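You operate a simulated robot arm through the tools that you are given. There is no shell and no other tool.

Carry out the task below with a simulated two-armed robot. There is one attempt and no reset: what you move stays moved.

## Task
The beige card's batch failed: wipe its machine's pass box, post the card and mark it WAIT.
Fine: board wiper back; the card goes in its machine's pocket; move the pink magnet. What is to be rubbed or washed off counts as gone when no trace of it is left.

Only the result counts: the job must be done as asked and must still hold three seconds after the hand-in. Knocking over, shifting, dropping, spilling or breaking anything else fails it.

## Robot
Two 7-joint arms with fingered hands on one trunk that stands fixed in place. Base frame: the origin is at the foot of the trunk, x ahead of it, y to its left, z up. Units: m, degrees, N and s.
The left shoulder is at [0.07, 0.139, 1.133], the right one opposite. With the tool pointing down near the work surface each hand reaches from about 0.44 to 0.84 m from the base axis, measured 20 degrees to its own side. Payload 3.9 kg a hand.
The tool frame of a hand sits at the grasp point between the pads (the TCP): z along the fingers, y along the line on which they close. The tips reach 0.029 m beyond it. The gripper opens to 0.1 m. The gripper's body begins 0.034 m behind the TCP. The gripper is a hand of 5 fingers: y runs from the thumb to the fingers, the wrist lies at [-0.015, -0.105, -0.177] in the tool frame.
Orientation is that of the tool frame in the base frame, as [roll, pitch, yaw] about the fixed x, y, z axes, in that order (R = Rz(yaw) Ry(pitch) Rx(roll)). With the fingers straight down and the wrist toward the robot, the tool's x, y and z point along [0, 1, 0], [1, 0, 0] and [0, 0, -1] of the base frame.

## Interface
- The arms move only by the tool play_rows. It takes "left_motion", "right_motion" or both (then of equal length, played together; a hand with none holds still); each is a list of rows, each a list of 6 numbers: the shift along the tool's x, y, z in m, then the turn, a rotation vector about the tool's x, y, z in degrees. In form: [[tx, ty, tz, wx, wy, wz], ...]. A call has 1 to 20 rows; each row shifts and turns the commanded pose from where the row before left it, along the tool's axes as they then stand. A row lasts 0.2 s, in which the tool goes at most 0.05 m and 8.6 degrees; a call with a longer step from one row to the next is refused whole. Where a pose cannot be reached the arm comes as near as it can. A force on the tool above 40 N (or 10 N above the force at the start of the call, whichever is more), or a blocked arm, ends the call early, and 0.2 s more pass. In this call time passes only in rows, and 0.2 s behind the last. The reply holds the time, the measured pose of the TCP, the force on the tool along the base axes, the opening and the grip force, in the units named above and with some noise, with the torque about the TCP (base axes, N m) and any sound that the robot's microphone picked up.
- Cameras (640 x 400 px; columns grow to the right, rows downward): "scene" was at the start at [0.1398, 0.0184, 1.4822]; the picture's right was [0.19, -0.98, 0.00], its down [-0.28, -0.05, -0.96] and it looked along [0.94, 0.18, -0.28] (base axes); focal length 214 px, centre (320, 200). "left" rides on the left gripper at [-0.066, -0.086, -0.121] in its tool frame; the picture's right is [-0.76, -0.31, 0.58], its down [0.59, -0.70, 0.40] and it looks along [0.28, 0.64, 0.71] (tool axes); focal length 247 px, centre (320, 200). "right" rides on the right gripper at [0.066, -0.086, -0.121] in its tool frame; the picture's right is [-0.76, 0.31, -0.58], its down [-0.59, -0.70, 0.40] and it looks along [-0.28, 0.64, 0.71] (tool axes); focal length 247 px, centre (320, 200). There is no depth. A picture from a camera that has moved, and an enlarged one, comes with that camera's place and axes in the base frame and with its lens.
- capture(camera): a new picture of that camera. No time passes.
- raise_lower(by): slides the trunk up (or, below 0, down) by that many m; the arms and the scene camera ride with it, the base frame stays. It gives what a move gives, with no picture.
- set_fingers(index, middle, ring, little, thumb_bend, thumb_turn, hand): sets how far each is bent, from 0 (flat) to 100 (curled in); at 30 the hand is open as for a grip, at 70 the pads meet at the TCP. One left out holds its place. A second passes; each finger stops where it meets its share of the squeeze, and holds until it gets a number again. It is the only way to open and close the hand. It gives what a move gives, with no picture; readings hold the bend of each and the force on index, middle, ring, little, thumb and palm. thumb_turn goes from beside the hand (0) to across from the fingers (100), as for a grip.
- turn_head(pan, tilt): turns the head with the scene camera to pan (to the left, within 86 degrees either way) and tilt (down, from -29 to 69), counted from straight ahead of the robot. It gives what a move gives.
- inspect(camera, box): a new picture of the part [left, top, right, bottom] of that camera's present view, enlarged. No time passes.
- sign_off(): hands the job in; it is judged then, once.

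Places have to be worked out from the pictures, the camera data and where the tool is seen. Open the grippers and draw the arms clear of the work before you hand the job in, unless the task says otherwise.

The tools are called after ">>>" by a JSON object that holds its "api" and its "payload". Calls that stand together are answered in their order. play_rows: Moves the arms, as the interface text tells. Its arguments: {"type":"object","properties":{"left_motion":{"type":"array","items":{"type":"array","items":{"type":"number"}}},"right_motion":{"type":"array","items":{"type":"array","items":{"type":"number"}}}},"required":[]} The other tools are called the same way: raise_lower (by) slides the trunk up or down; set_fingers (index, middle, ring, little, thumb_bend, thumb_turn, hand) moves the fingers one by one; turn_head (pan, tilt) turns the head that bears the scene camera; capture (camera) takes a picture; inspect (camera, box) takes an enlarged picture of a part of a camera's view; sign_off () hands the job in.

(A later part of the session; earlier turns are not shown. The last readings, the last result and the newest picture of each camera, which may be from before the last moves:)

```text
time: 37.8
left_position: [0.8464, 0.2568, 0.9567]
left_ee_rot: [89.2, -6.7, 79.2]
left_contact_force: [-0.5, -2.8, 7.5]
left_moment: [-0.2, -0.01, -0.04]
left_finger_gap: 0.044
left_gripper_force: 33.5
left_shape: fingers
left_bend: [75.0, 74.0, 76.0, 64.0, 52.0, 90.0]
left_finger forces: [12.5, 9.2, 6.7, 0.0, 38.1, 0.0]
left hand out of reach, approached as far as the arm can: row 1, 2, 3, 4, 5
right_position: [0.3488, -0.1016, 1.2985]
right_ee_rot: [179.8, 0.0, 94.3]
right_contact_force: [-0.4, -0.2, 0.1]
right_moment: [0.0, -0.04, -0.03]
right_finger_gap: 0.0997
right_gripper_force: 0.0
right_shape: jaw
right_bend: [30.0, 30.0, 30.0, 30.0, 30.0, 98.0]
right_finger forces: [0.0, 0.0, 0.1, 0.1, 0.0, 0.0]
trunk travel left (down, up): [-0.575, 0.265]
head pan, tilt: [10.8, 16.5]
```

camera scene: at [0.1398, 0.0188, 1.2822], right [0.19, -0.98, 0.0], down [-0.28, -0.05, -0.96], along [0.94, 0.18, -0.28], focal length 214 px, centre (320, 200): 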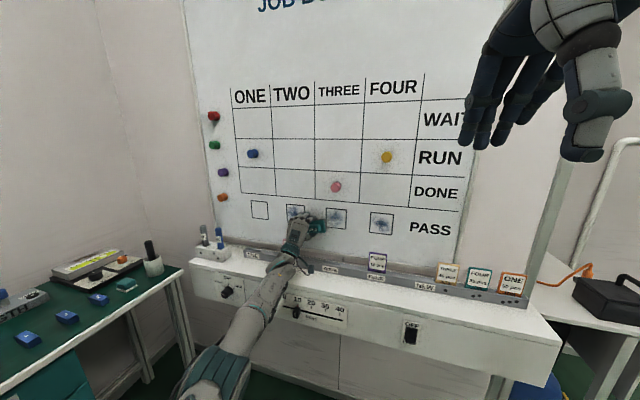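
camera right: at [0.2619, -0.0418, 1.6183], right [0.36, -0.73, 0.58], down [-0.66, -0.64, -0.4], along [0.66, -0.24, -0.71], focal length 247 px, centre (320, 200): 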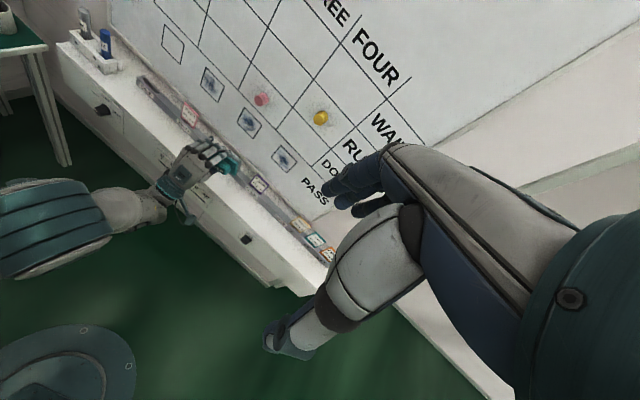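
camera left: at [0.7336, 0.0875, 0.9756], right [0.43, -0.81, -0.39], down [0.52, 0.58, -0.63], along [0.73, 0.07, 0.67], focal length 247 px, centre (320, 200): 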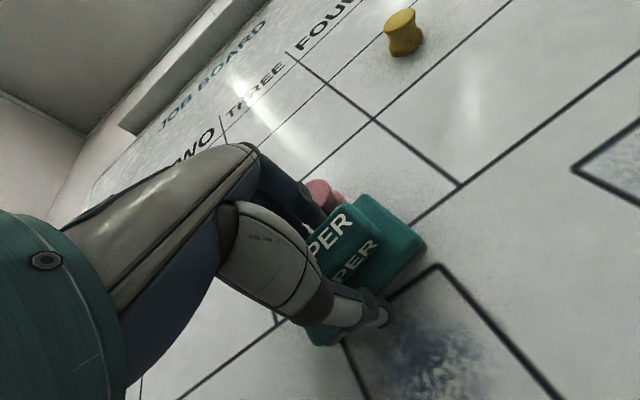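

It swung left and touched something at about 7 N. I look at once.

>>> {"api": "capture", "payload": {"camera": "left"}}

>>> {"api": "inspect", "payload": {"camera": "scene", "box": [220, 170, 380, 270]}}

>>> {"api": "capture", "payload": {"camera": "right"}}

```text
taken
camera left: at [0.719, 0.2235, 0.863], right [0.44, -0.81, -0.38], down [0.53, 0.58, -0.63], along [0.73, 0.07, 0.68], focal length 247 px, centre (320, 200)
```

left: 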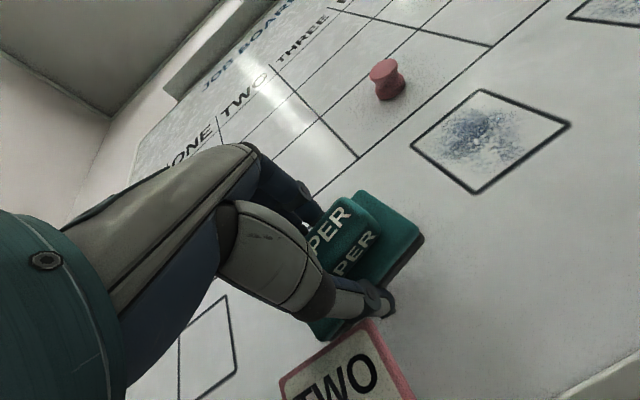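

```text
4.00 times, centred on (300, 220) of scene
camera zoom: at [0.1378, 0.0175, 1.2827], right [0.19, -0.98, 0.0], down [-0.28, -0.05, -0.96], along [0.94, 0.18, -0.28], focal length 858 px, centre (400, 120)
```

zoom: 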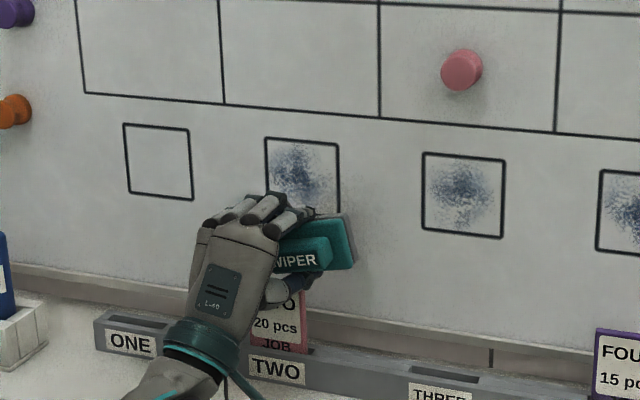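

```text
taken
camera right: at [0.2579, -0.0424, 1.4193], right [0.36, -0.73, 0.58], down [-0.66, -0.64, -0.4], along [0.66, -0.23, -0.71], focal length 247 px, centre (320, 200)
```

right: 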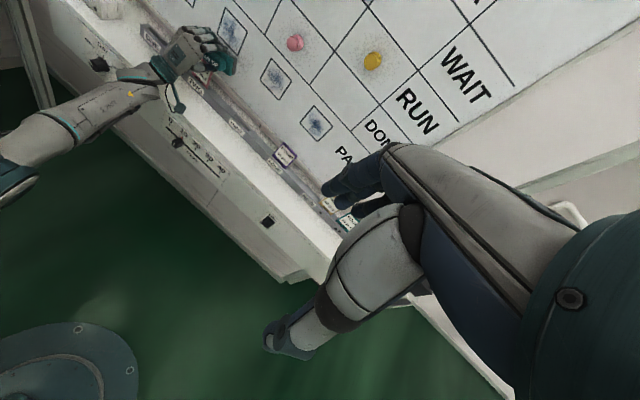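

The thumb is resting on card TWO's top edge. I lift straight up off it.

>>> {"api": "play_rows", "payload": {"left_motion": [[0, 0.03, 0, 0, 0, 0], [0, 0.03, 0, 0, 0, 0]]}}

>>> {"api": "inspect", "payload": {"camera": "scene", "box": [220, 170, 380, 270]}}

```text
time: 38.4
left_position: [0.8546, 0.2534, 1.0119]
left_ee_rot: [89.6, -6.6, 79.2]
left_contact_force: [-0.5, 0.0, -0.9]
left_moment: [0.01, 0.01, 0.01]
left_finger_gap: 0.0449
left_gripper_force: 25.9
left_shape: fingers
left_bend: [75.0, 74.0, 76.0, 64.0, 52.0, 90.0]
left_finger forces: [10.3, 8.3, 6.6, 0.0, 26.8, 0.0]
left hand out of reach, approached as far as the arm can: row 1
right_position: [0.3513, -0.1017, 1.298]
right_ee_rot: [179.8, -0.1, 94.3]
right_contact_force: [0.2, -0.8, 0.5]
right_moment: [0.02, -0.05, -0.01]
right_finger_gap: 0.0997
right_gripper_force: 0.1
right_shape: jaw
right_bend: [30.0, 30.0, 30.0, 30.0, 30.0, 98.0]
right_finger forces: [0.0, 0.0, 0.0, 0.0, 0.0, 0.0]
trunk travel left (down, up): [-0.575, 0.265]
head pan, tilt: [10.8, 16.5]
```

```text
4.00 times, centred on (300, 220) of scene
camera zoom: at [0.1392, 0.018, 1.2823], right [0.19, -0.98, 0.0], down [-0.28, -0.05, -0.96], along [0.94, 0.18, -0.28], focal length 858 px, centre (400, 120)
```

zoom: 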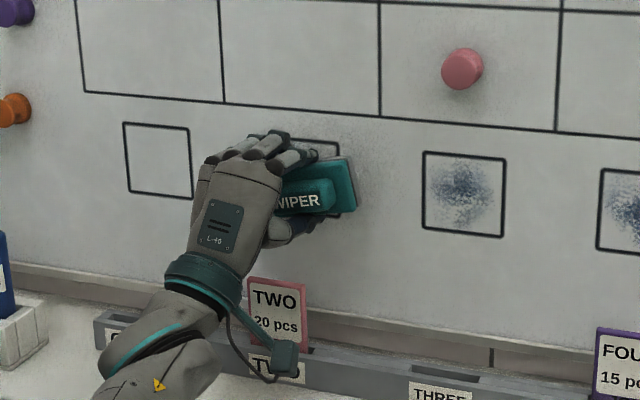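

Card TWO is unmoved, and the last row was reached, so the elbow should now be slightly bent. I try a small retreat from here.

>>> {"api": "play_rows", "payload": {"left_motion": [[0, 0, -0.01, 0, 0, 0], [0, 0, -0.01, 0, 0, 0], [0, 0, -0.01, 0, 0, 0]]}}

```text
time: 39.2
left_position: [0.8532, 0.2622, 1.0113]
left_ee_rot: [89.6, -6.5, 79.1]
left_contact_force: [-0.5, 1.2, -0.1]
left_moment: [0.0, 0.0, -0.02]
left_finger_gap: 0.0447
left_gripper_force: 26.0
left_shape: fingers
left_bend: [75.0, 74.0, 76.0, 64.0, 52.0, 90.0]
left_finger forces: [10.2, 8.2, 6.6, 0.0, 26.8, 0.0]
left hand out of reach, approached as far as the arm can: row 1, 2, 3
right_position: [0.3512, -0.0998, 1.2975]
right_ee_rot: [179.8, -0.1, 94.3]
right_contact_force: [-0.3, -0.3, 1.0]
right_moment: [0.02, -0.02, -0.02]
right_finger_gap: 0.0999
right_gripper_force: 0.0
right_shape: jaw
right_bend: [30.0, 30.0, 30.0, 30.0, 30.0, 98.0]
right_finger forces: [0.1, 0.0, 0.1, 0.1, 0.0, 0.1]
trunk travel left (down, up): [-0.575, 0.265]
head pan, tilt: [10.8, 16.5]
```

Still only sideways motion is followed, so the elbow seems held at its extension limit. Column TWO above is clear, so I make a longer arc up and back to let it flex.

>>> {"api": "play_rows", "payload": {"left_motion": [[0, 0.03, -0.03, 0, 0, 0], [0, 0.03, -0.03, 0, 0, 0], [0, 0.03, -0.03, 0, 0, 0], [0, 0.03, -0.03, 0, 0, 0], [0, 0.03, -0.03, 0, 0, 0]]}}

>>> {"api": "capture", "payload": {"camera": "scene"}}

```text
time: 40.4
left_position: [0.8299, 0.3004, 1.1713]
left_ee_rot: [89.6, -6.6, 79.4]
left_contact_force: [-0.3, 0.3, -0.3]
left_moment: [0.01, 0.04, 0.01]
left_finger_gap: 0.0445
left_gripper_force: 26.7
left_shape: fingers
left_bend: [75.0, 74.0, 76.0, 64.0, 52.0, 90.0]
left_finger forces: [10.3, 8.1, 6.5, 0.0, 26.7, 0.1]
left hand out of reach, approached as far as the arm can: row 1, 2, 3, 4, 5
right_position: [0.3506, -0.1006, 1.2985]
right_ee_rot: [179.9, 0.0, 94.2]
right_contact_force: [-0.5, 0.8, -0.8]
right_moment: [-0.04, -0.03, -0.04]
right_finger_gap: 0.0997
right_gripper_force: 0.0
right_shape: jaw
right_bend: [30.0, 30.0, 30.0, 30.0, 30.0, 98.0]
right_finger forces: [0.0, 0.1, 0.0, 0.0, 0.0, 0.0]
trunk travel left (down, up): [-0.575, 0.265]
head pan, tilt: [10.8, 16.5]
```

```text
taken
camera scene: at [0.139, 0.0181, 1.2823], right [0.19, -0.98, 0.0], down [-0.28, -0.05, -0.96], along [0.94, 0.18, -0.28], focal length 214 px, centre (320, 200)
```

scene: 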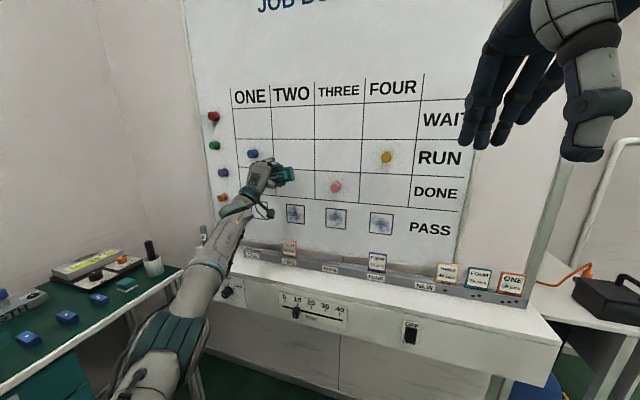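

The elbow may have slipped just past straight, in which case commanding inward only pushes it further into that stop. I command a bit outward (free air here), then up, then a retreat in one call.

>>> {"api": "play_rows", "payload": {"left_motion": [[0, 0, 0.03, 0, 0, 0], [0, 0, 0.03, 0, 0, 0], [0, 0.04, 0, 0, 0, 0], [0, 0.04, -0.02, 0, 0, 0], [0, 0.01, -0.045, 0, 0, 0], [0, 0, -0.045, 0, 0, 0], [0, 0, -0.045, 0, 0, 0]]}}

```text
time: 42.0
left_position: [0.6695, 0.3024, 1.2557]
left_ee_rot: [89.4, -6.6, 79.1]
left_contact_force: [-0.7, 0.4, -1.0]
left_moment: [0.0, 0.03, 0.0]
left_finger_gap: 0.0443
left_gripper_force: 24.9
left_shape: fingers
left_bend: [75.0, 74.0, 76.0, 64.0, 52.0, 90.0]
left_finger forces: [10.1, 8.1, 6.4, 0.0, 26.0, 0.1]
left hand out of reach, approached as far as the arm can: row 1, 2, 3
right_position: [0.3506, -0.1011, 1.299]
right_ee_rot: [179.7, 0.0, 94.3]
right_contact_force: [0.4, -0.3, 0.5]
right_moment: [0.01, -0.04, -0.01]
right_finger_gap: 0.1
right_gripper_force: 0.0
right_shape: jaw
right_bend: [30.0, 30.0, 30.0, 30.0, 30.0, 98.0]
right_finger forces: [0.0, 0.0, 0.0, 0.1, 0.0, 0.0]
trunk travel left (down, up): [-0.575, 0.265]
head pan, tilt: [10.8, 16.5]
```

Freed: the elbow flexes again. From now on I keep targets inside reach. I look at what the strokes did to box THREE.

>>> {"api": "inspect", "payload": {"camera": "scene", "box": [270, 180, 410, 268]}}

>>> {"api": "inspect", "payload": {"camera": "right", "box": [200, 0, 340, 88]}}

```text
4.55 times, centred on (340, 224) of scene
camera zoom: at [0.1381, 0.0184, 1.2825], right [0.19, -0.98, 0.0], down [-0.28, -0.05, -0.96], along [0.94, 0.18, -0.28], focal length 975 px, centre (229, 91)
```

zoom: 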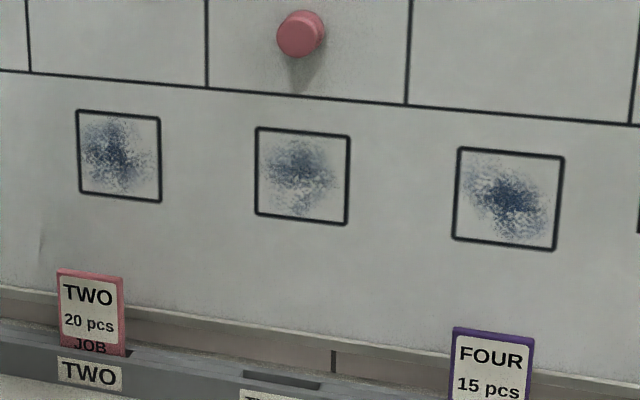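

```text
4.55 times, centred on (270, 44) of right
camera zoom: at [0.258, -0.0414, 1.4191], right [0.36, -0.73, 0.58], down [-0.66, -0.64, -0.4], along [0.66, -0.24, -0.71], focal length 1123 px, centre (547, 909)
```

zoom: 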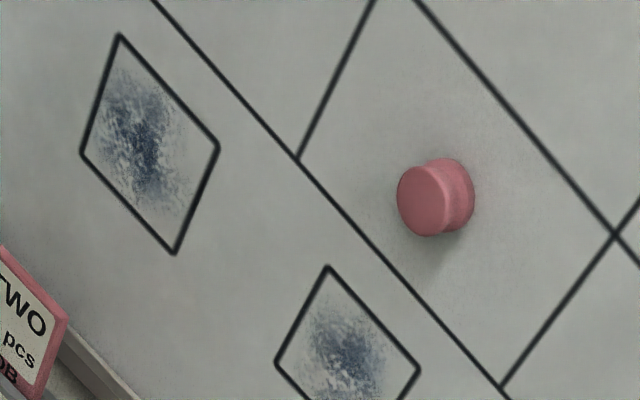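

Box THREE is somewhat fainter but needs firmer strokes. I'll set the wiper down at its place and regrip it with a slight lean that gives about 3 cm more reach, so first I bring it back over the shelf.

>>> {"api": "play_rows", "payload": {"left_motion": [[-0.0331, -0.0301, -0.0019, 0, 0, 0], [-0.0331, -0.0301, -0.0019, 0, 0, 0], [-0.0331, -0.0301, -0.0019, 0, 0, 0], [-0.0331, -0.0301, -0.0019, 0, 0, 0], [-0.0331, -0.0301, -0.0019, 0, 0, 0], [-0.0331, -0.0301, -0.0019, 0, 0, 0], [-0.0331, -0.0301, -0.0019, 0, 0, 0], [0, 0, 0, 0, 0, -6.6], [0, 0, 0, 8.24, 0, 0], [0, 0, 0, 8.24, 0, 0], [0, 0, 0, 8.24, 0, 0], [0, 0, 0, 8.24, 0, 0], [0, 0, 0, 8.24, 0, 0], [0, 0, 0, 8.24, 0, 0], [0, 0, 0, 8.24, 0, 0], [0, 0, 0, 8.24, 0, 0], [0, 0, 0, 8.24, 0, 0], [0, 0, 0, 8.24, 0, 0]]}}

>>> {"api": "capture", "payload": {"camera": "left"}}

```text
time: 45.8
left_position: [0.6259, 0.1037, 1.018]
left_ee_rot: [172.1, 0.1, 79.1]
left_contact_force: [0.2, -0.2, 0.1]
left_moment: [0.02, -0.01, 0.04]
left_finger_gap: 0.0447
left_gripper_force: 24.0
left_shape: fingers
left_bend: [75.0, 74.0, 76.0, 64.0, 52.0, 90.0]
left_finger forces: [9.9, 7.8, 6.3, 0.0, 24.4, 0.0]
right_position: [0.3519, -0.1025, 1.298]
right_ee_rot: [-180.0, 0.0, 94.2]
right_contact_force: [0.0, 0.3, -0.3]
right_moment: [0.03, -0.03, 0.02]
right_finger_gap: 0.0999
right_gripper_force: 0.2
right_shape: jaw
right_bend: [30.0, 30.0, 30.0, 30.0, 30.0, 98.0]
right_finger forces: [0.0, 0.0, 0.0, 0.1, 0.0, 0.0]
trunk travel left (down, up): [-0.575, 0.265]
head pan, tilt: [10.8, 16.5]
```

```text
taken
camera left: at [0.5142, 0.058, 1.1266], right [-0.36, -0.7, -0.61], down [-0.52, 0.7, -0.49], along [0.77, 0.14, -0.62], focal length 247 px, centre (320, 200)
```

left: 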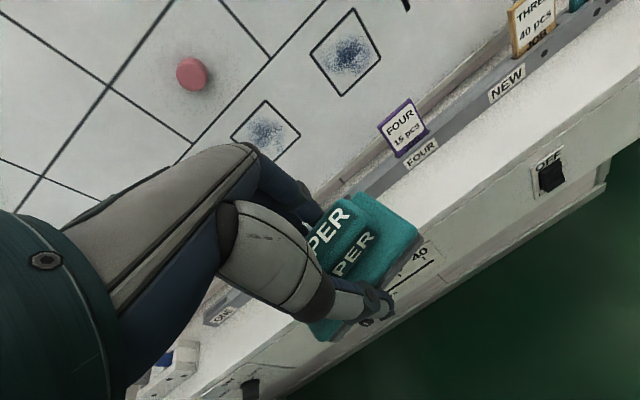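

>>> {"api": "play_rows", "payload": {"left_motion": [[0, 0, 0, 7.9, 0, 0], [0, 0, 0, 0, 0, 4], [-0.0093, 0.032, 0.022, 0, 0, 0], [-0.0093, 0.032, 0.022, 0, 0, 0], [-0.0093, 0.032, 0.022, 0, 0, 0], [-0.0093, 0.032, 0.022, 0, 0, 0]]}}

>>> {"api": "capture", "payload": {"camera": "left"}}

>>> {"api": "inspect", "payload": {"camera": "scene", "box": [280, 190, 440, 290]}}

```text
time: 47.2
left_position: [0.6844, 0.0737, 0.9741]
left_ee_rot: [179.9, 0.1, 79.3]
left_contact_force: [-0.2, 0.2, 0.0]
left_moment: [0.0, -0.01, -0.02]
left_finger_gap: 0.0445
left_gripper_force: 24.4
left_shape: fingers
left_bend: [75.0, 74.0, 76.0, 64.0, 52.0, 90.0]
left_finger forces: [10.0, 7.8, 6.3, 0.0, 24.3, 0.1]
left hand out of reach, approached as far as the arm can: row 2, 5, 6
right_position: [0.3528, -0.1006, 1.2979]
right_ee_rot: [-180.0, -0.1, 94.2]
right_contact_force: [0.0, 0.5, -0.1]
right_moment: [-0.01, -0.02, -0.04]
right_finger_gap: 0.0999
right_gripper_force: 0.2
right_shape: jaw
right_bend: [30.0, 30.0, 30.0, 30.0, 30.0, 98.0]
right_finger forces: [0.0, 0.0, 0.0, 0.0, 0.0, 0.1]
trunk travel left (down, up): [-0.575, 0.265]
head pan, tilt: [10.8, 16.5]
```

```text
taken
camera left: at [0.5874, 0.0236, 1.0952], right [-0.44, -0.69, -0.58], down [-0.58, 0.71, -0.4], along [0.68, 0.16, -0.71], focal length 247 px, centre (320, 200)
```

left: 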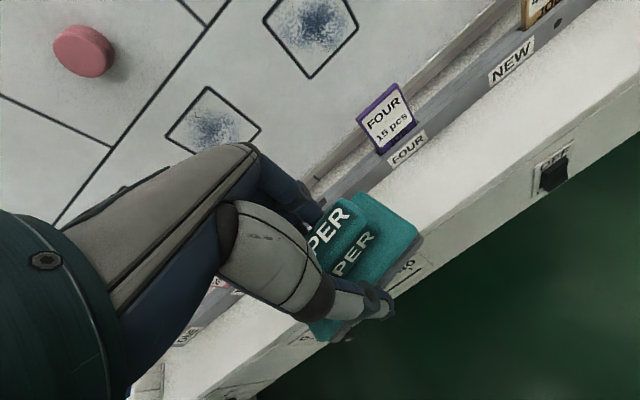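

```text
4.00 times, centred on (360, 240) of scene
camera zoom: at [0.1407, 0.0181, 1.2821], right [0.19, -0.98, 0.0], down [-0.28, -0.05, -0.96], along [0.94, 0.18, -0.28], focal length 858 px, centre (160, 40)
```

zoom: 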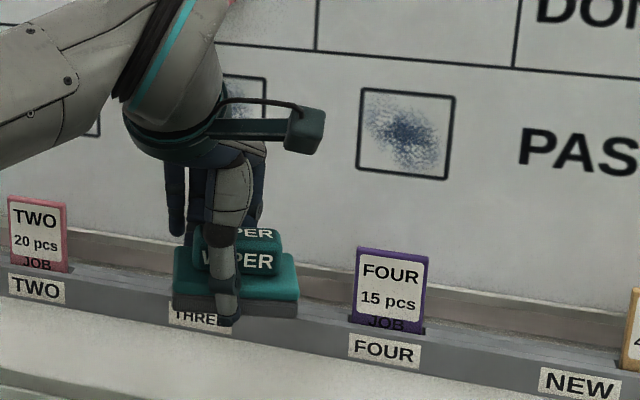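

With the trunk low the wrist cannot bend down far enough here. I raise the trunk back up 0.2 m for the shelf work.

>>> {"api": "raise_lower", "payload": {"by": 0.2}}

```text
time: 49.4
left_position: [0.6837, 0.0724, 1.174]
left_ee_rot: [179.8, 0.1, 79.4]
left_contact_force: [0.3, 0.3, -1.0]
left_moment: [-0.01, -0.02, 0.01]
left_finger_gap: 0.0442
left_gripper_force: 23.8
left_shape: fingers
left_bend: [75.0, 74.0, 76.0, 64.0, 52.0, 90.0]
left_finger forces: [9.9, 7.8, 6.3, 0.1, 24.4, 0.0]
right_position: [0.3531, -0.1017, 1.4966]
right_ee_rot: [180.0, 0.0, 94.3]
right_contact_force: [0.8, 1.2, 0.1]
right_moment: [0.0, -0.02, 0.0]
right_finger_gap: 0.0998
right_gripper_force: 0.0
right_shape: jaw
right_bend: [30.0, 30.0, 30.0, 30.0, 30.0, 98.0]
right_finger forces: [0.0, 0.0, 0.0, 0.1, 0.0, 0.0]
trunk travel left (down, up): [-0.775, 0.065]
head pan, tilt: [10.8, 16.5]
```

>>> {"api": "play_rows", "payload": {"left_motion": [[0, 0, 0.04, 0, 0, 0], [0, 0, 0.04, 0, 0, 0], [-0.0047, 0.0164, 0.033, 0, 0, 0], [-0.0047, 0.0164, 0.033, 0, 0, 0], [-0.0047, 0.0164, 0.033, 0, 0, 0], [-0.0047, 0.0164, 0.033, 0, 0, 0], [-0.0047, 0.0164, 0.033, 0, 0, 4]]}}

>>> {"api": "capture", "payload": {"camera": "left"}}

>>> {"api": "inspect", "payload": {"camera": "scene", "box": [280, 250, 440, 350]}}

>>> {"api": "inspect", "payload": {"camera": "right", "box": [160, 110, 320, 210]}}

```text
time: 51.0
left_position: [0.7612, 0.0349, 0.928]
left_ee_rot: [179.8, 0.1, 75.3]
left_contact_force: [0.3, -0.1, 0.1]
left_moment: [0.02, 0.05, -0.01]
left_finger_gap: 0.0445
left_gripper_force: 23.7
left_shape: fingers
left_bend: [75.0, 74.0, 76.0, 64.0, 52.0, 90.0]
left_finger forces: [9.9, 7.7, 6.3, 0.1, 24.1, 0.0]
right_position: [0.3543, -0.1016, 1.4974]
right_ee_rot: [-180.0, 0.1, 94.1]
right_contact_force: [0.4, 0.2, 0.0]
right_moment: [0.01, -0.01, 0.01]
right_finger_gap: 0.0998
right_gripper_force: 0.0
right_shape: jaw
right_bend: [30.0, 30.0, 30.0, 30.0, 30.0, 98.0]
right_finger forces: [0.0, 0.1, 0.0, 0.0, 0.0, 0.0]
trunk travel left (down, up): [-0.775, 0.065]
head pan, tilt: [10.8, 16.5]
```

```text
taken
camera left: at [0.6619, -0.0072, 1.0503], right [-0.49, -0.66, -0.58], down [-0.53, 0.75, -0.4], along [0.69, 0.11, -0.71], focal length 247 px, centre (320, 200)
```

left: 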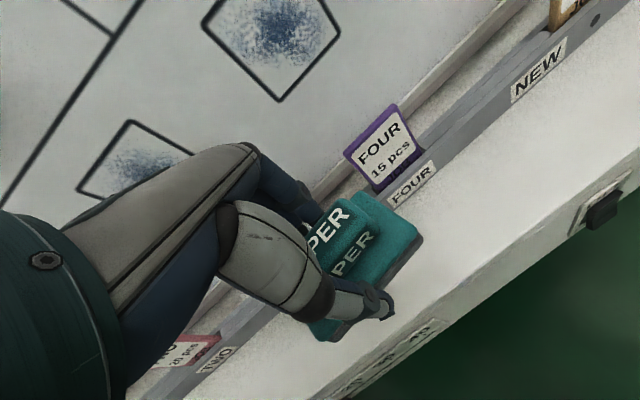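

```text
4.00 times, centred on (360, 300) of scene
camera zoom: at [0.1416, 0.0179, 1.4821], right [0.19, -0.98, 0.0], down [-0.28, -0.05, -0.96], along [0.94, 0.18, -0.28], focal length 858 px, centre (160, -200)
```

zoom: 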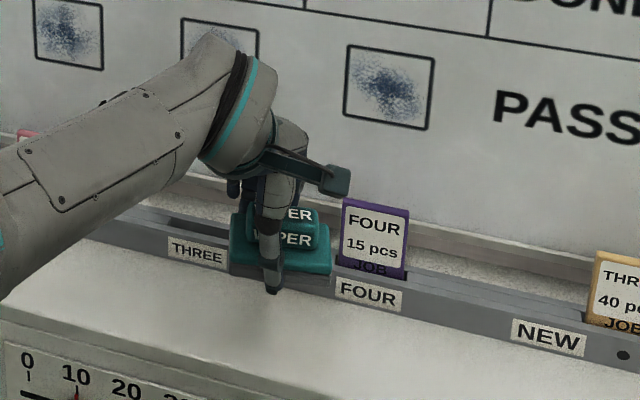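

```text
4.00 times, centred on (240, 160) of right
camera zoom: at [0.2621, -0.0419, 1.6183], right [0.36, -0.73, 0.58], down [-0.66, -0.64, -0.4], along [0.66, -0.24, -0.71], focal length 988 px, centre (640, 360)
```

zoom: 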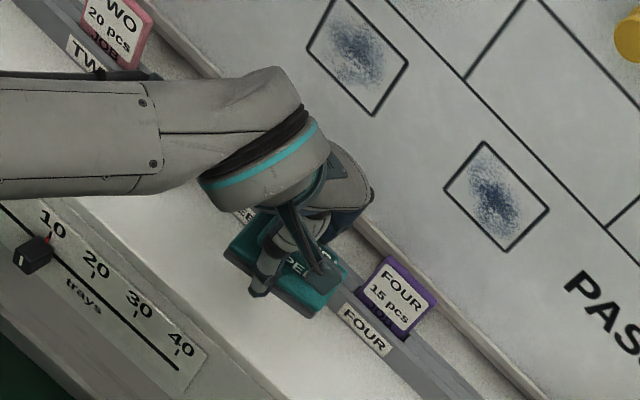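

I enlarge the held wiper and the empty spot to compute how it must be turned to go back exactly.

>>> {"api": "inspect", "payload": {"camera": "left", "box": [280, 170, 440, 350]}}

>>> {"api": "inspect", "payload": {"camera": "scene", "box": [320, 290, 400, 340]}}

```text
2.22 times, centred on (360, 260) of left
camera zoom: at [0.6619, -0.0072, 1.0503], right [-0.49, -0.66, -0.58], down [-0.53, 0.75, -0.4], along [0.69, 0.11, -0.71], focal length 549 px, centre (231, 67)
```

zoom: 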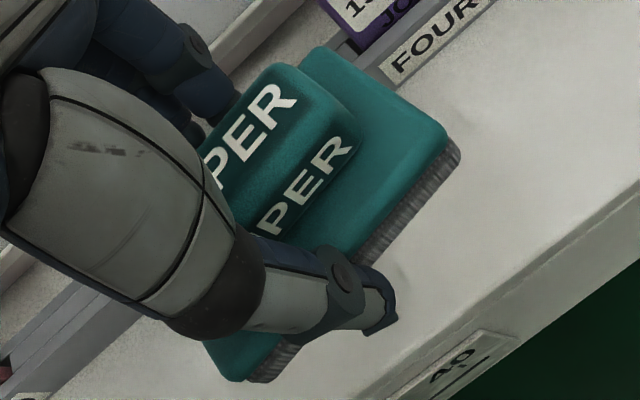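

```text
8.00 times, centred on (360, 315) of scene
camera zoom: at [0.1416, 0.0179, 1.4821], right [0.19, -0.98, 0.0], down [-0.28, -0.05, -0.96], along [0.94, 0.18, -0.28], focal length 1716 px, centre (0, -720)
```

zoom: 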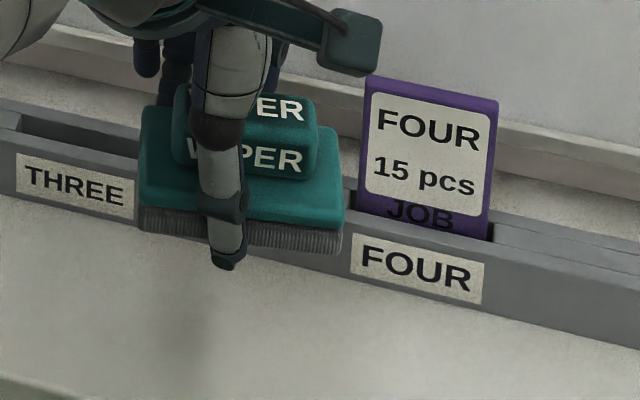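

The wiper sits twisted about 18° in the hand and slid a centimetre inward. I turn the hand to align it with its original direction, move over the spot and lower most of the way.

>>> {"api": "play_rows", "payload": {"left_motion": [[0, 0, 0, 0, 0, 5.6], [0, 0, 0, 0, 0, 5.6], [0.0015, 0.0045, 0.026, 0, 0, 0], [0.0014, 0.0045, 0.026, 0, 0, 0], [0.0014, 0.0045, 0.02, 0, 0, 0]]}}

>>> {"api": "capture", "payload": {"camera": "left"}}

>>> {"api": "inspect", "payload": {"camera": "scene", "box": [300, 280, 420, 355]}}

>>> {"api": "inspect", "payload": {"camera": "right", "box": [180, 130, 300, 205]}}

```text
time: 52.2
left_position: [0.7629, 0.0323, 0.904]
left_ee_rot: [179.7, 0.1, 75.4]
left_contact_force: [-0.4, -0.5, 0.1]
left_moment: [-0.01, -0.04, -0.01]
left_finger_gap: 0.0445
left_gripper_force: 24.0
left_shape: fingers
left_bend: [75.0, 74.0, 76.0, 64.0, 52.0, 90.0]
left_finger forces: [10.0, 7.8, 6.3, 0.0, 24.0, 0.0]
left hand out of reach, approached as far as the arm can: row 1, 2, 4, 5
right_position: [0.3524, -0.1011, 1.496]
right_ee_rot: [179.9, -0.1, 94.2]
right_contact_force: [0.2, 0.0, 0.6]
right_moment: [-0.02, -0.02, -0.01]
right_finger_gap: 0.0999
right_gripper_force: 0.0
right_shape: jaw
right_bend: [30.0, 30.0, 30.0, 30.0, 30.0, 98.0]
right_finger forces: [0.1, 0.0, 0.0, 0.0, 0.0, 0.1]
trunk travel left (down, up): [-0.775, 0.065]
head pan, tilt: [10.8, 16.5]
```

```text
taken
camera left: at [0.6634, -0.0089, 1.0245], right [-0.48, -0.66, -0.58], down [-0.53, 0.75, -0.4], along [0.7, 0.11, -0.71], focal length 247 px, centre (320, 200)
```

left: 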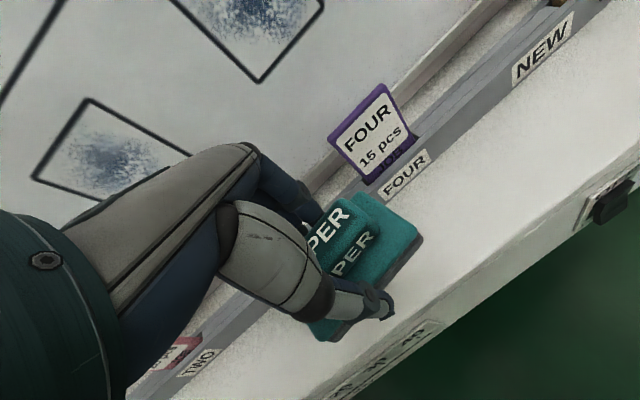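

```text
5.33 times, centred on (360, 318) of scene
camera zoom: at [0.1399, 0.0184, 1.4822], right [0.19, -0.98, 0.0], down [-0.28, -0.05, -0.96], along [0.94, 0.18, -0.28], focal length 1144 px, centre (107, -427)
```

zoom: 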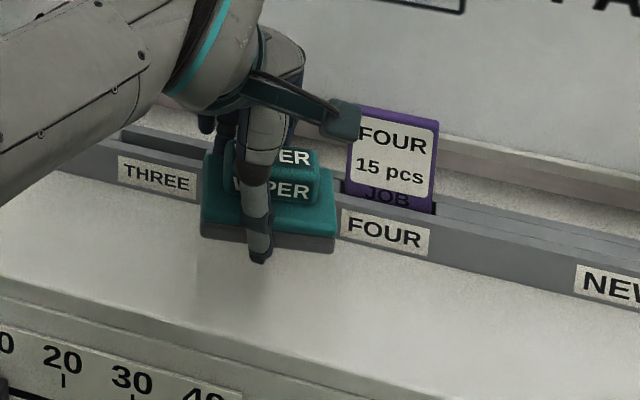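

```text
5.33 times, centred on (240, 168) of right
camera zoom: at [0.2602, -0.0414, 1.6186], right [0.36, -0.73, 0.58], down [-0.66, -0.64, -0.4], along [0.66, -0.24, -0.71], focal length 1317 px, centre (747, 373)
```

zoom: 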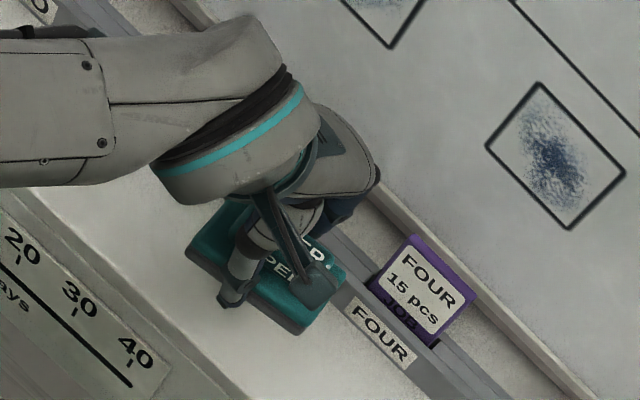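

The wrist has reached its turning limit at this yaw, so I set the wiper down 10° off for now and straighten it on the final return. I lower with the yaw kept.

>>> {"api": "play_rows", "payload": {"left_motion": [[0.0035, 0.0053, 0.02, 0, 0, 0], [0.0035, 0.0053, 0.02, 0, 0, 0], [0, 0, 0.014, 0, 0, 0]]}}

>>> {"api": "inspect", "payload": {"camera": "scene", "box": [300, 280, 420, 355]}}

>>> {"api": "inspect", "payload": {"camera": "left", "box": [220, 130, 540, 330]}}

```text
time: 53.0
left_position: [0.764, 0.0332, 0.8914]
left_ee_rot: [179.8, 0.1, 75.4]
left_contact_force: [-0.1, 0.3, -1.7]
left_moment: [-0.02, -0.01, -0.03]
left_finger_gap: 0.0443
left_gripper_force: 24.2
left_shape: fingers
left_bend: [75.0, 74.0, 76.0, 64.0, 52.0, 90.0]
left_finger forces: [10.0, 7.9, 6.3, 0.0, 24.1, 0.0]
left hand out of reach, approached as far as the arm can: row 1, 2
right_position: [0.3522, -0.1014, 1.4977]
right_ee_rot: [179.9, 0.0, 94.2]
right_contact_force: [0.9, 0.6, -0.3]
right_moment: [-0.01, -0.03, 0.02]
right_finger_gap: 0.0999
right_gripper_force: 0.0
right_shape: jaw
right_bend: [30.0, 30.0, 30.0, 30.0, 30.0, 98.0]
right_finger forces: [0.0, 0.1, 0.0, 0.0, 0.1, 0.0]
trunk travel left (down, up): [-0.775, 0.065]
head pan, tilt: [10.8, 16.5]
```

```text
5.33 times, centred on (360, 318) of scene
camera zoom: at [0.1405, 0.0184, 1.4822], right [0.19, -0.98, 0.0], down [-0.28, -0.05, -0.96], along [0.94, 0.18, -0.28], focal length 1144 px, centre (107, -427)
```

zoom: 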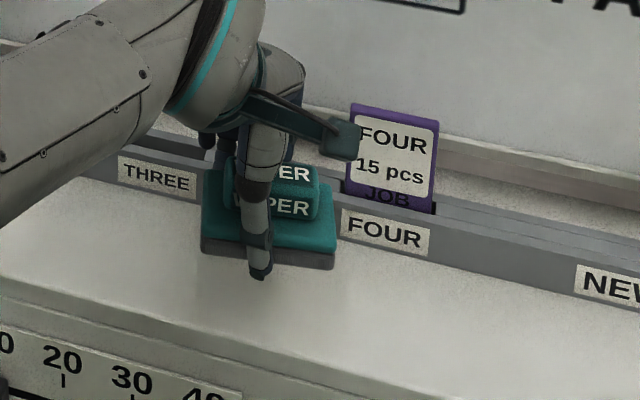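

```text
2.00 times, centred on (380, 230) of left
camera zoom: at [0.6634, -0.0092, 1.0125], right [-0.49, -0.66, -0.58], down [-0.53, 0.75, -0.4], along [0.69, 0.11, -0.71], focal length 494 px, centre (200, 140)
```

zoom: 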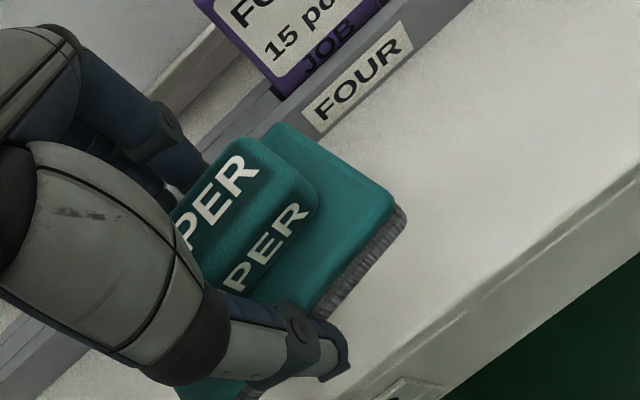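

I back off the yaw limit by 4°, then move forward and down to set the wiper on the shelf.

>>> {"api": "play_rows", "payload": {"left_motion": [[0, 0, 0, 0, 0, -5], [0.004, 0.005, 0.012, 0, 0, 0], [0.003, 0.005, 0.012, 0, 0, 0], [0, 0, 0.012, 0, 0, 0]]}}

>>> {"api": "inspect", "payload": {"camera": "scene", "box": [300, 280, 420, 355]}}

>>> {"api": "inspect", "payload": {"camera": "left", "box": [220, 130, 540, 330]}}

```text
time: 54.0
left_position: [0.7719, 0.0353, 0.8566]
left_ee_rot: [179.8, 0.2, 80.3]
left_contact_force: [-0.5, 0.0, -0.3]
left_moment: [0.02, 0.0, 0.04]
left_finger_gap: 0.0445
left_gripper_force: 24.1
left_shape: fingers
left_bend: [75.0, 74.0, 76.0, 64.0, 52.0, 90.0]
left_finger forces: [9.9, 7.8, 6.3, 0.1, 24.2, 0.0]
right_position: [0.3512, -0.1013, 1.4982]
right_ee_rot: [180.0, -0.1, 94.2]
right_contact_force: [0.2, 0.0, 0.1]
right_moment: [0.04, 0.0, 0.0]
right_finger_gap: 0.1
right_gripper_force: 0.0
right_shape: jaw
right_bend: [30.0, 30.0, 30.0, 30.0, 30.0, 98.0]
right_finger forces: [0.0, 0.0, 0.1, 0.0, 0.0, 0.0]
trunk travel left (down, up): [-0.775, 0.065]
head pan, tilt: [10.8, 16.5]
```

```text
5.33 times, centred on (360, 318) of scene
camera zoom: at [0.1399, 0.0184, 1.4823], right [0.19, -0.98, 0.0], down [-0.28, -0.05, -0.96], along [0.94, 0.18, -0.28], focal length 1144 px, centre (107, -427)
```

zoom: 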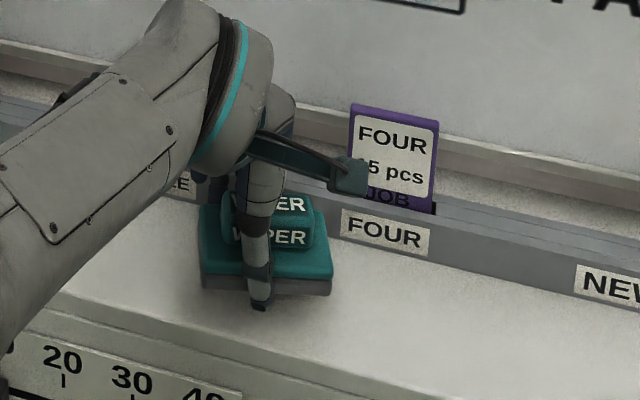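

```text
2.00 times, centred on (380, 230) of left
camera zoom: at [0.6762, -0.0147, 0.977], right [-0.43, -0.7, -0.58], down [-0.59, 0.7, -0.4], along [0.68, 0.17, -0.71], focal length 494 px, centre (200, 140)
```

zoom: 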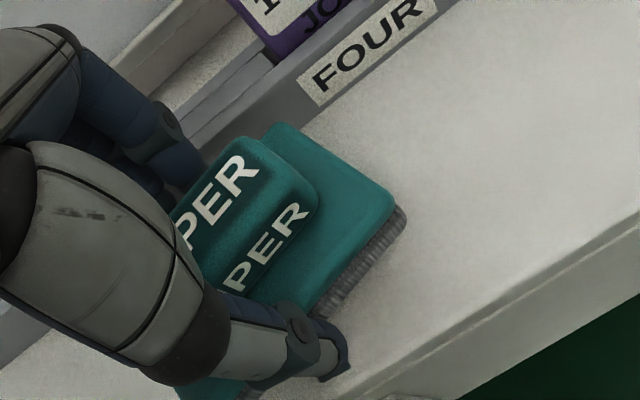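

>>> {"api": "play_rows", "payload": {"left_motion": [[0, 0, 0.01, 0, 0, 0], [0, 0, 0.008, 0, 0, 0], [0, 0, 0.005, 0, 0, 0]]}}

```text
time: 54.8
left_position: [0.7698, 0.0365, 0.8341]
left_ee_rot: [179.8, 0.1, 80.3]
left_contact_force: [0.7, 0.5, -1.0]
left_moment: [0.01, -0.05, -0.02]
left_finger_gap: 0.0444
left_gripper_force: 24.1
left_shape: fingers
left_bend: [75.0, 74.0, 76.0, 64.0, 52.0, 90.0]
left_finger forces: [9.9, 7.8, 6.3, 0.0, 24.2, 0.0]
left hand out of reach, approached as far as the arm can: row 1
right_position: [0.3526, -0.101, 1.4982]
right_ee_rot: [180.0, -0.1, 94.2]
right_contact_force: [0.2, -0.9, 0.0]
right_moment: [0.0, 0.02, 0.02]
right_finger_gap: 0.0998
right_gripper_force: 0.2
right_shape: jaw
right_bend: [30.0, 30.0, 30.0, 30.0, 30.0, 98.0]
right_finger forces: [0.0, 0.1, 0.0, 0.1, 0.1, 0.1]
trunk travel left (down, up): [-0.775, 0.065]
head pan, tilt: [10.8, 16.5]
```

>>> {"api": "play_rows", "payload": {"left_motion": [[0, 0, 0.005, 0, 0, 0], [0, 0, 0.004, 0, 0, 0]]}}

>>> {"api": "inspect", "payload": {"camera": "left", "box": [220, 130, 540, 330]}}

```text
time: 55.4
left_position: [0.7681, 0.0387, 0.8265]
left_ee_rot: [179.7, 0.1, 80.4]
left_contact_force: [2.2, 0.6, 4.4]
left_moment: [-0.16, 0.11, 0.02]
left_finger_gap: 0.0445
left_gripper_force: 24.5
left_shape: fingers
left_bend: [75.0, 74.0, 76.0, 64.0, 52.0, 90.0]
left_finger forces: [11.2, 7.8, 5.8, 0.0, 24.0, 0.0]
right_position: [0.3504, -0.1008, 1.4983]
right_ee_rot: [179.9, 0.0, 94.2]
right_contact_force: [0.0, -0.6, -0.2]
right_moment: [-0.01, -0.01, -0.01]
right_finger_gap: 0.0995
right_gripper_force: 0.0
right_shape: jaw
right_bend: [30.0, 30.0, 30.0, 30.0, 30.0, 98.0]
right_finger forces: [0.0, 0.0, 0.1, 0.0, 0.0, 0.1]
trunk travel left (down, up): [-0.775, 0.065]
head pan, tilt: [10.8, 16.5]
```

```text
2.00 times, centred on (380, 230) of left
camera zoom: at [0.6717, -0.0119, 0.9475], right [-0.43, -0.7, -0.58], down [-0.59, 0.7, -0.4], along [0.68, 0.17, -0.71], focal length 494 px, centre (200, 140)
```

zoom: 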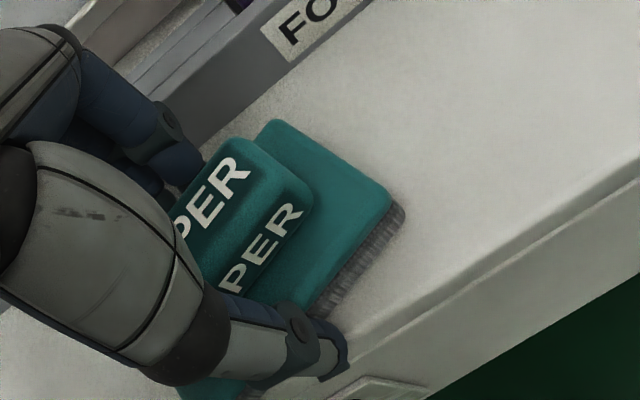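

The felt is on the shelf again (4 N). I open to the earlier pre-grip shape and lift off.

>>> {"api": "set_fingers", "payload": {"hand": "left", "index": 55, "middle": 55, "ring": 55, "little": 55, "thumb_bend": 35, "thumb_turn": 98}}

>>> {"api": "play_rows", "payload": {"left_motion": [[0, 0, -0.01, 0, 0, 0], [0, 0, -0.03, 0, 0, 0], [0, 0, -0.04, 0, 0, 0], [0, 0, -0.04, 0, 0, 0]]}}

>>> {"api": "capture", "payload": {"camera": "left"}}

>>> {"api": "capture", "payload": {"camera": "scene"}}

```text
time: 56.4
left_position: [0.7668, 0.0386, 0.8262]
left_ee_rot: [179.6, 0.1, 80.3]
left_contact_force: [-1.5, -0.1, 8.5]
left_moment: [0.03, -0.1, -0.02]
left_finger_gap: 0.0623
left_gripper_force: 3.8
left_shape: fingers
left_bend: [55.0, 59.0, 55.0, 55.0, 35.0, 96.0]
left_finger forces: [0.1, 7.7, 0.0, 0.0, 0.0, 0.1]
right_position: [0.3494, -0.1015, 1.4984]
right_ee_rot: [179.9, 0.0, 94.1]
right_contact_force: [0.2, 0.0, 0.9]
right_moment: [0.01, 0.02, 0.02]
right_finger_gap: 0.0998
right_gripper_force: 0.1
right_shape: jaw
right_bend: [30.0, 30.0, 30.0, 30.0, 30.0, 98.0]
right_finger forces: [0.1, 0.0, 0.0, 0.0, 0.0, 0.0]
trunk travel left (down, up): [-0.775, 0.065]
head pan, tilt: [10.8, 16.5]
```

```text
time: 57.4
left_position: [0.7718, 0.0331, 0.9418]
left_ee_rot: [179.8, 0.1, 80.2]
left_contact_force: [0.2, -0.6, 1.2]
left_moment: [-0.03, 0.0, -0.01]
left_finger_gap: 0.0626
left_gripper_force: 0.0
left_shape: fingers
left_bend: [55.0, 55.0, 55.0, 55.0, 35.0, 96.0]
left_finger forces: [0.1, 0.1, 0.0, 0.0, 0.1, 0.0]
right_position: [0.3501, -0.101, 1.4978]
right_ee_rot: [180.0, 0.0, 94.2]
right_contact_force: [0.1, -0.3, -1.1]
right_moment: [0.01, -0.02, -0.02]
right_finger_gap: 0.0999
right_gripper_force: 0.1
right_shape: jaw
right_bend: [30.0, 30.0, 30.0, 30.0, 30.0, 98.0]
right_finger forces: [0.0, 0.1, 0.1, 0.1, 0.1, 0.0]
trunk travel left (down, up): [-0.775, 0.065]
head pan, tilt: [10.8, 16.5]
```

```text
taken
camera left: at [0.6754, -0.0183, 1.0641], right [-0.43, -0.7, -0.58], down [-0.59, 0.7, -0.4], along [0.68, 0.17, -0.71], focal length 247 px, centre (320, 200)
```

left: 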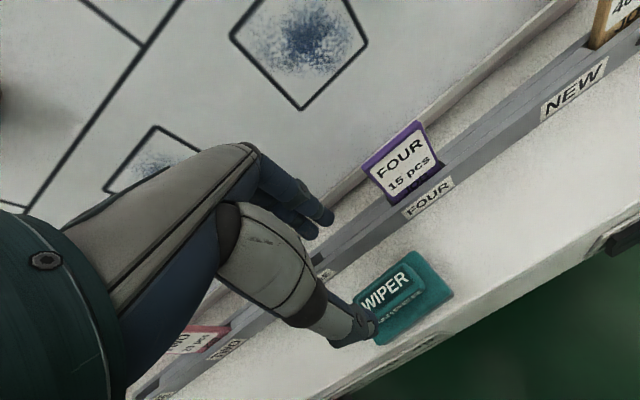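

```text
taken
camera scene: at [0.139, 0.0181, 1.4823], right [0.19, -0.98, 0.0], down [-0.28, -0.05, -0.96], along [0.94, 0.18, -0.28], focal length 214 px, centre (320, 200)
```

scene: 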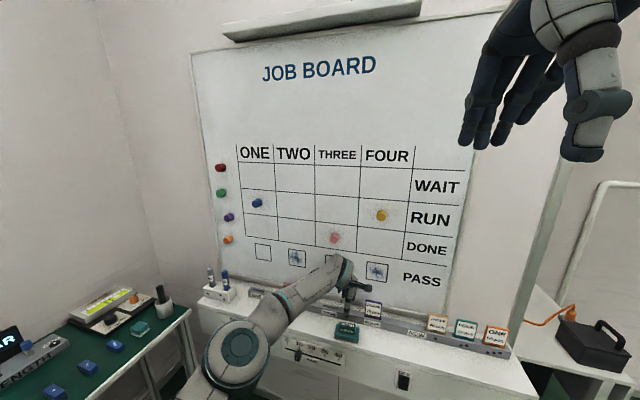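

The wiper stands on the shelf. I enlarge it to compute its present pose for the regrip.

>>> {"api": "inspect", "payload": {"camera": "left", "box": [310, 220, 480, 360]}}

>>> {"api": "inspect", "payload": {"camera": "scene", "box": [310, 300, 390, 350]}}

```text
2.86 times, centred on (395, 290) of left
camera zoom: at [0.6754, -0.0183, 1.0641], right [-0.43, -0.7, -0.58], down [-0.59, 0.7, -0.4], along [0.68, 0.17, -0.71], focal length 706 px, centre (106, -57)
```

zoom: 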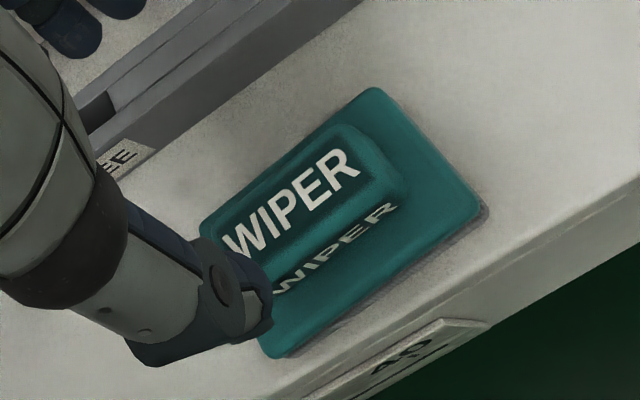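

```text
8.00 times, centred on (350, 325) of scene
camera zoom: at [0.139, 0.0181, 1.4823], right [0.19, -0.98, 0.0], down [-0.28, -0.05, -0.96], along [0.94, 0.18, -0.28], focal length 1716 px, centre (80, -800)
```

zoom: 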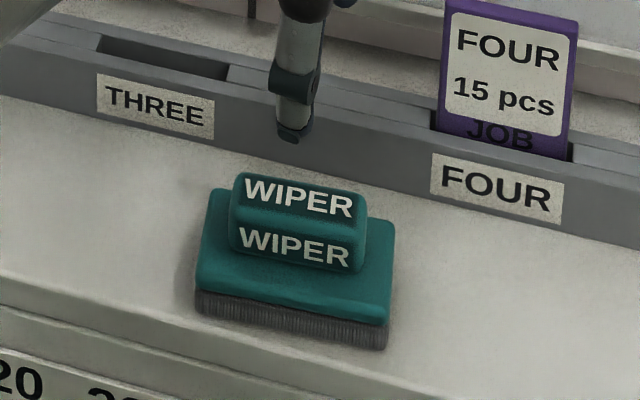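

The wiper's centre is near [0.754, 0.038] with about 3° yaw. I turn the hand to match, shift over it, and will grip about 1 cm higher on the handle.

>>> {"api": "set_fingers", "payload": {"hand": "left", "index": 46, "middle": 46, "ring": 46, "little": 46, "thumb_bend": 40, "thumb_turn": 100}}

>>> {"api": "play_rows", "payload": {"left_motion": [[0, 0, 0, 0, 0, -7.1], [0.0035, -0.02, 0.02, 0, 0, 0], [0, 0, 0.025, 0, 0, 0]]}}

>>> {"api": "capture", "payload": {"camera": "left"}}

>>> {"api": "inspect", "payload": {"camera": "scene", "box": [310, 290, 390, 340]}}

```text
time: 58.4
left_position: [0.7727, 0.0319, 0.9421]
left_ee_rot: [179.9, 0.1, 80.3]
left_contact_force: [0.5, -0.6, -0.4]
left_moment: [0.01, 0.01, 0.01]
left_finger_gap: 0.0678
left_gripper_force: 0.1
left_shape: fingers
left_bend: [46.0, 46.0, 46.0, 46.0, 40.0, 99.0]
left_finger forces: [0.0, 0.0, 0.1, 0.0, 0.1, 0.0]
right_position: [0.3523, -0.1009, 1.4978]
right_ee_rot: [-180.0, 0.0, 94.2]
right_contact_force: [-0.1, 0.7, 0.7]
right_moment: [0.04, -0.01, 0.05]
right_finger_gap: 0.0999
right_gripper_force: 0.1
right_shape: jaw
right_bend: [30.0, 30.0, 30.0, 30.0, 30.0, 98.0]
right_finger forces: [0.0, 0.1, 0.1, 0.1, 0.1, 0.0]
trunk travel left (down, up): [-0.775, 0.065]
head pan, tilt: [10.8, 16.5]
```

```text
time: 59.2
left_position: [0.7504, 0.0383, 0.8969]
left_ee_rot: [179.9, 0.1, 87.4]
left_contact_force: [0.2, 0.2, 1.4]
left_moment: [0.02, 0.01, 0.01]
left_finger_gap: 0.0674
left_gripper_force: 0.1
left_shape: fingers
left_bend: [46.0, 46.0, 46.0, 46.0, 40.0, 99.0]
left_finger forces: [0.0, 0.1, 0.0, 0.1, 0.0, 0.0]
right_position: [0.3529, -0.1007, 1.4964]
right_ee_rot: [180.0, 0.0, 94.2]
right_contact_force: [-0.2, 0.3, 0.0]
right_moment: [-0.01, 0.01, 0.0]
right_finger_gap: 0.0998
right_gripper_force: 0.0
right_shape: jaw
right_bend: [30.0, 30.0, 30.0, 30.0, 30.0, 98.0]
right_finger forces: [0.0, 0.0, 0.0, 0.1, 0.1, 0.0]
trunk travel left (down, up): [-0.775, 0.065]
head pan, tilt: [10.8, 16.5]
```

```text
taken
camera left: at [0.6619, -0.0222, 1.0186], right [-0.34, -0.74, -0.58], down [-0.67, 0.62, -0.4], along [0.66, 0.25, -0.71], focal length 247 px, centre (320, 200)
```

left: 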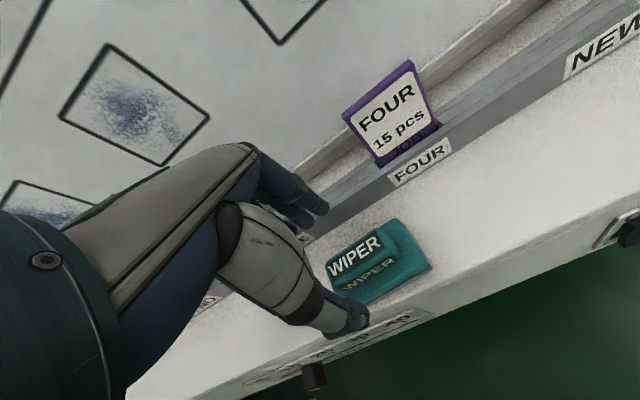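

```text
8.00 times, centred on (350, 315) of scene
camera zoom: at [0.1409, 0.0178, 1.4822], right [0.19, -0.98, 0.0], down [-0.28, -0.05, -0.96], along [0.94, 0.18, -0.28], focal length 1716 px, centre (80, -720)
```

zoom: 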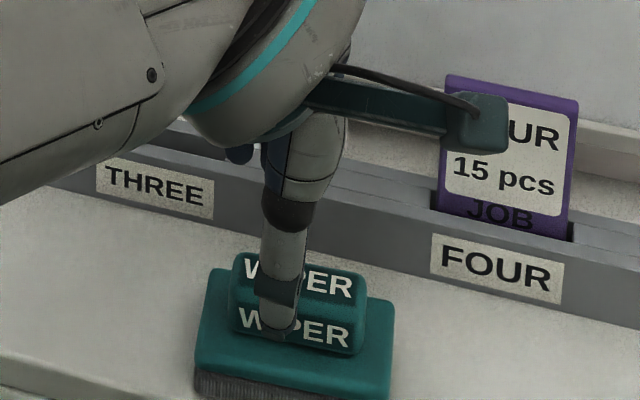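

The thumb is a few mm left of the handle's middle. I shift right 6 mm and go down to grip height.

>>> {"api": "play_rows", "payload": {"left_motion": [[-0.006, 0.001, 0.02, 0, 0, 0], [0, 0, 0.02, 0, 0, 0], [0, 0, 0.018, 0, 0, 0]]}}

>>> {"api": "inspect", "payload": {"camera": "left", "box": [220, 130, 540, 330]}}

>>> {"api": "inspect", "payload": {"camera": "scene", "box": [310, 290, 390, 340]}}

```text
time: 60.0
left_position: [0.7507, 0.0359, 0.8399]
left_ee_rot: [179.8, 0.1, 87.4]
left_contact_force: [-0.5, 0.1, -0.1]
left_moment: [0.0, 0.01, -0.01]
left_finger_gap: 0.0676
left_gripper_force: 0.0
left_shape: fingers
left_bend: [46.0, 46.0, 46.0, 46.0, 40.0, 99.0]
left_finger forces: [0.0, 0.0, 0.1, 0.0, 0.1, 0.1]
right_position: [0.3515, -0.102, 1.4977]
right_ee_rot: [179.9, 0.1, 94.2]
right_contact_force: [-0.4, -0.2, 1.1]
right_moment: [0.0, -0.01, 0.0]
right_finger_gap: 0.0997
right_gripper_force: 0.0
right_shape: jaw
right_bend: [30.0, 30.0, 30.0, 30.0, 30.0, 98.0]
right_finger forces: [0.0, 0.0, 0.0, 0.1, 0.0, 0.0]
trunk travel left (down, up): [-0.775, 0.065]
head pan, tilt: [10.8, 16.5]
```

```text
2.00 times, centred on (380, 230) of left
camera zoom: at [0.6623, -0.0263, 0.9611], right [-0.34, -0.74, -0.58], down [-0.67, 0.62, -0.4], along [0.66, 0.25, -0.71], focal length 494 px, centre (200, 140)
```

zoom: 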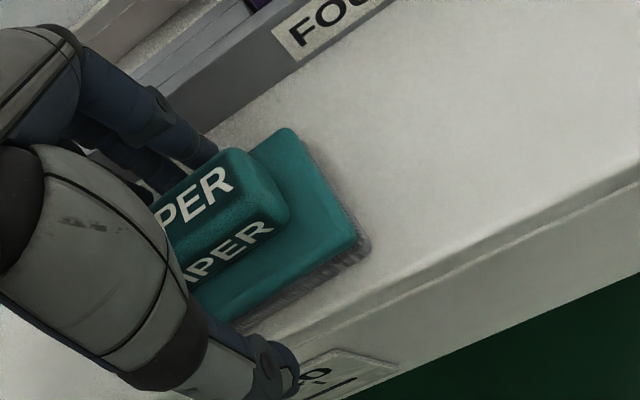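

```text
8.00 times, centred on (350, 315) of scene
camera zoom: at [0.1399, 0.0184, 1.4823], right [0.19, -0.98, 0.0], down [-0.28, -0.05, -0.96], along [0.94, 0.18, -0.28], focal length 1716 px, centre (80, -720)
```

zoom: 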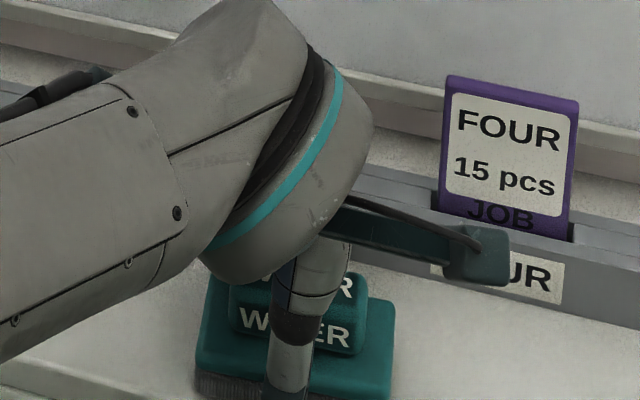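

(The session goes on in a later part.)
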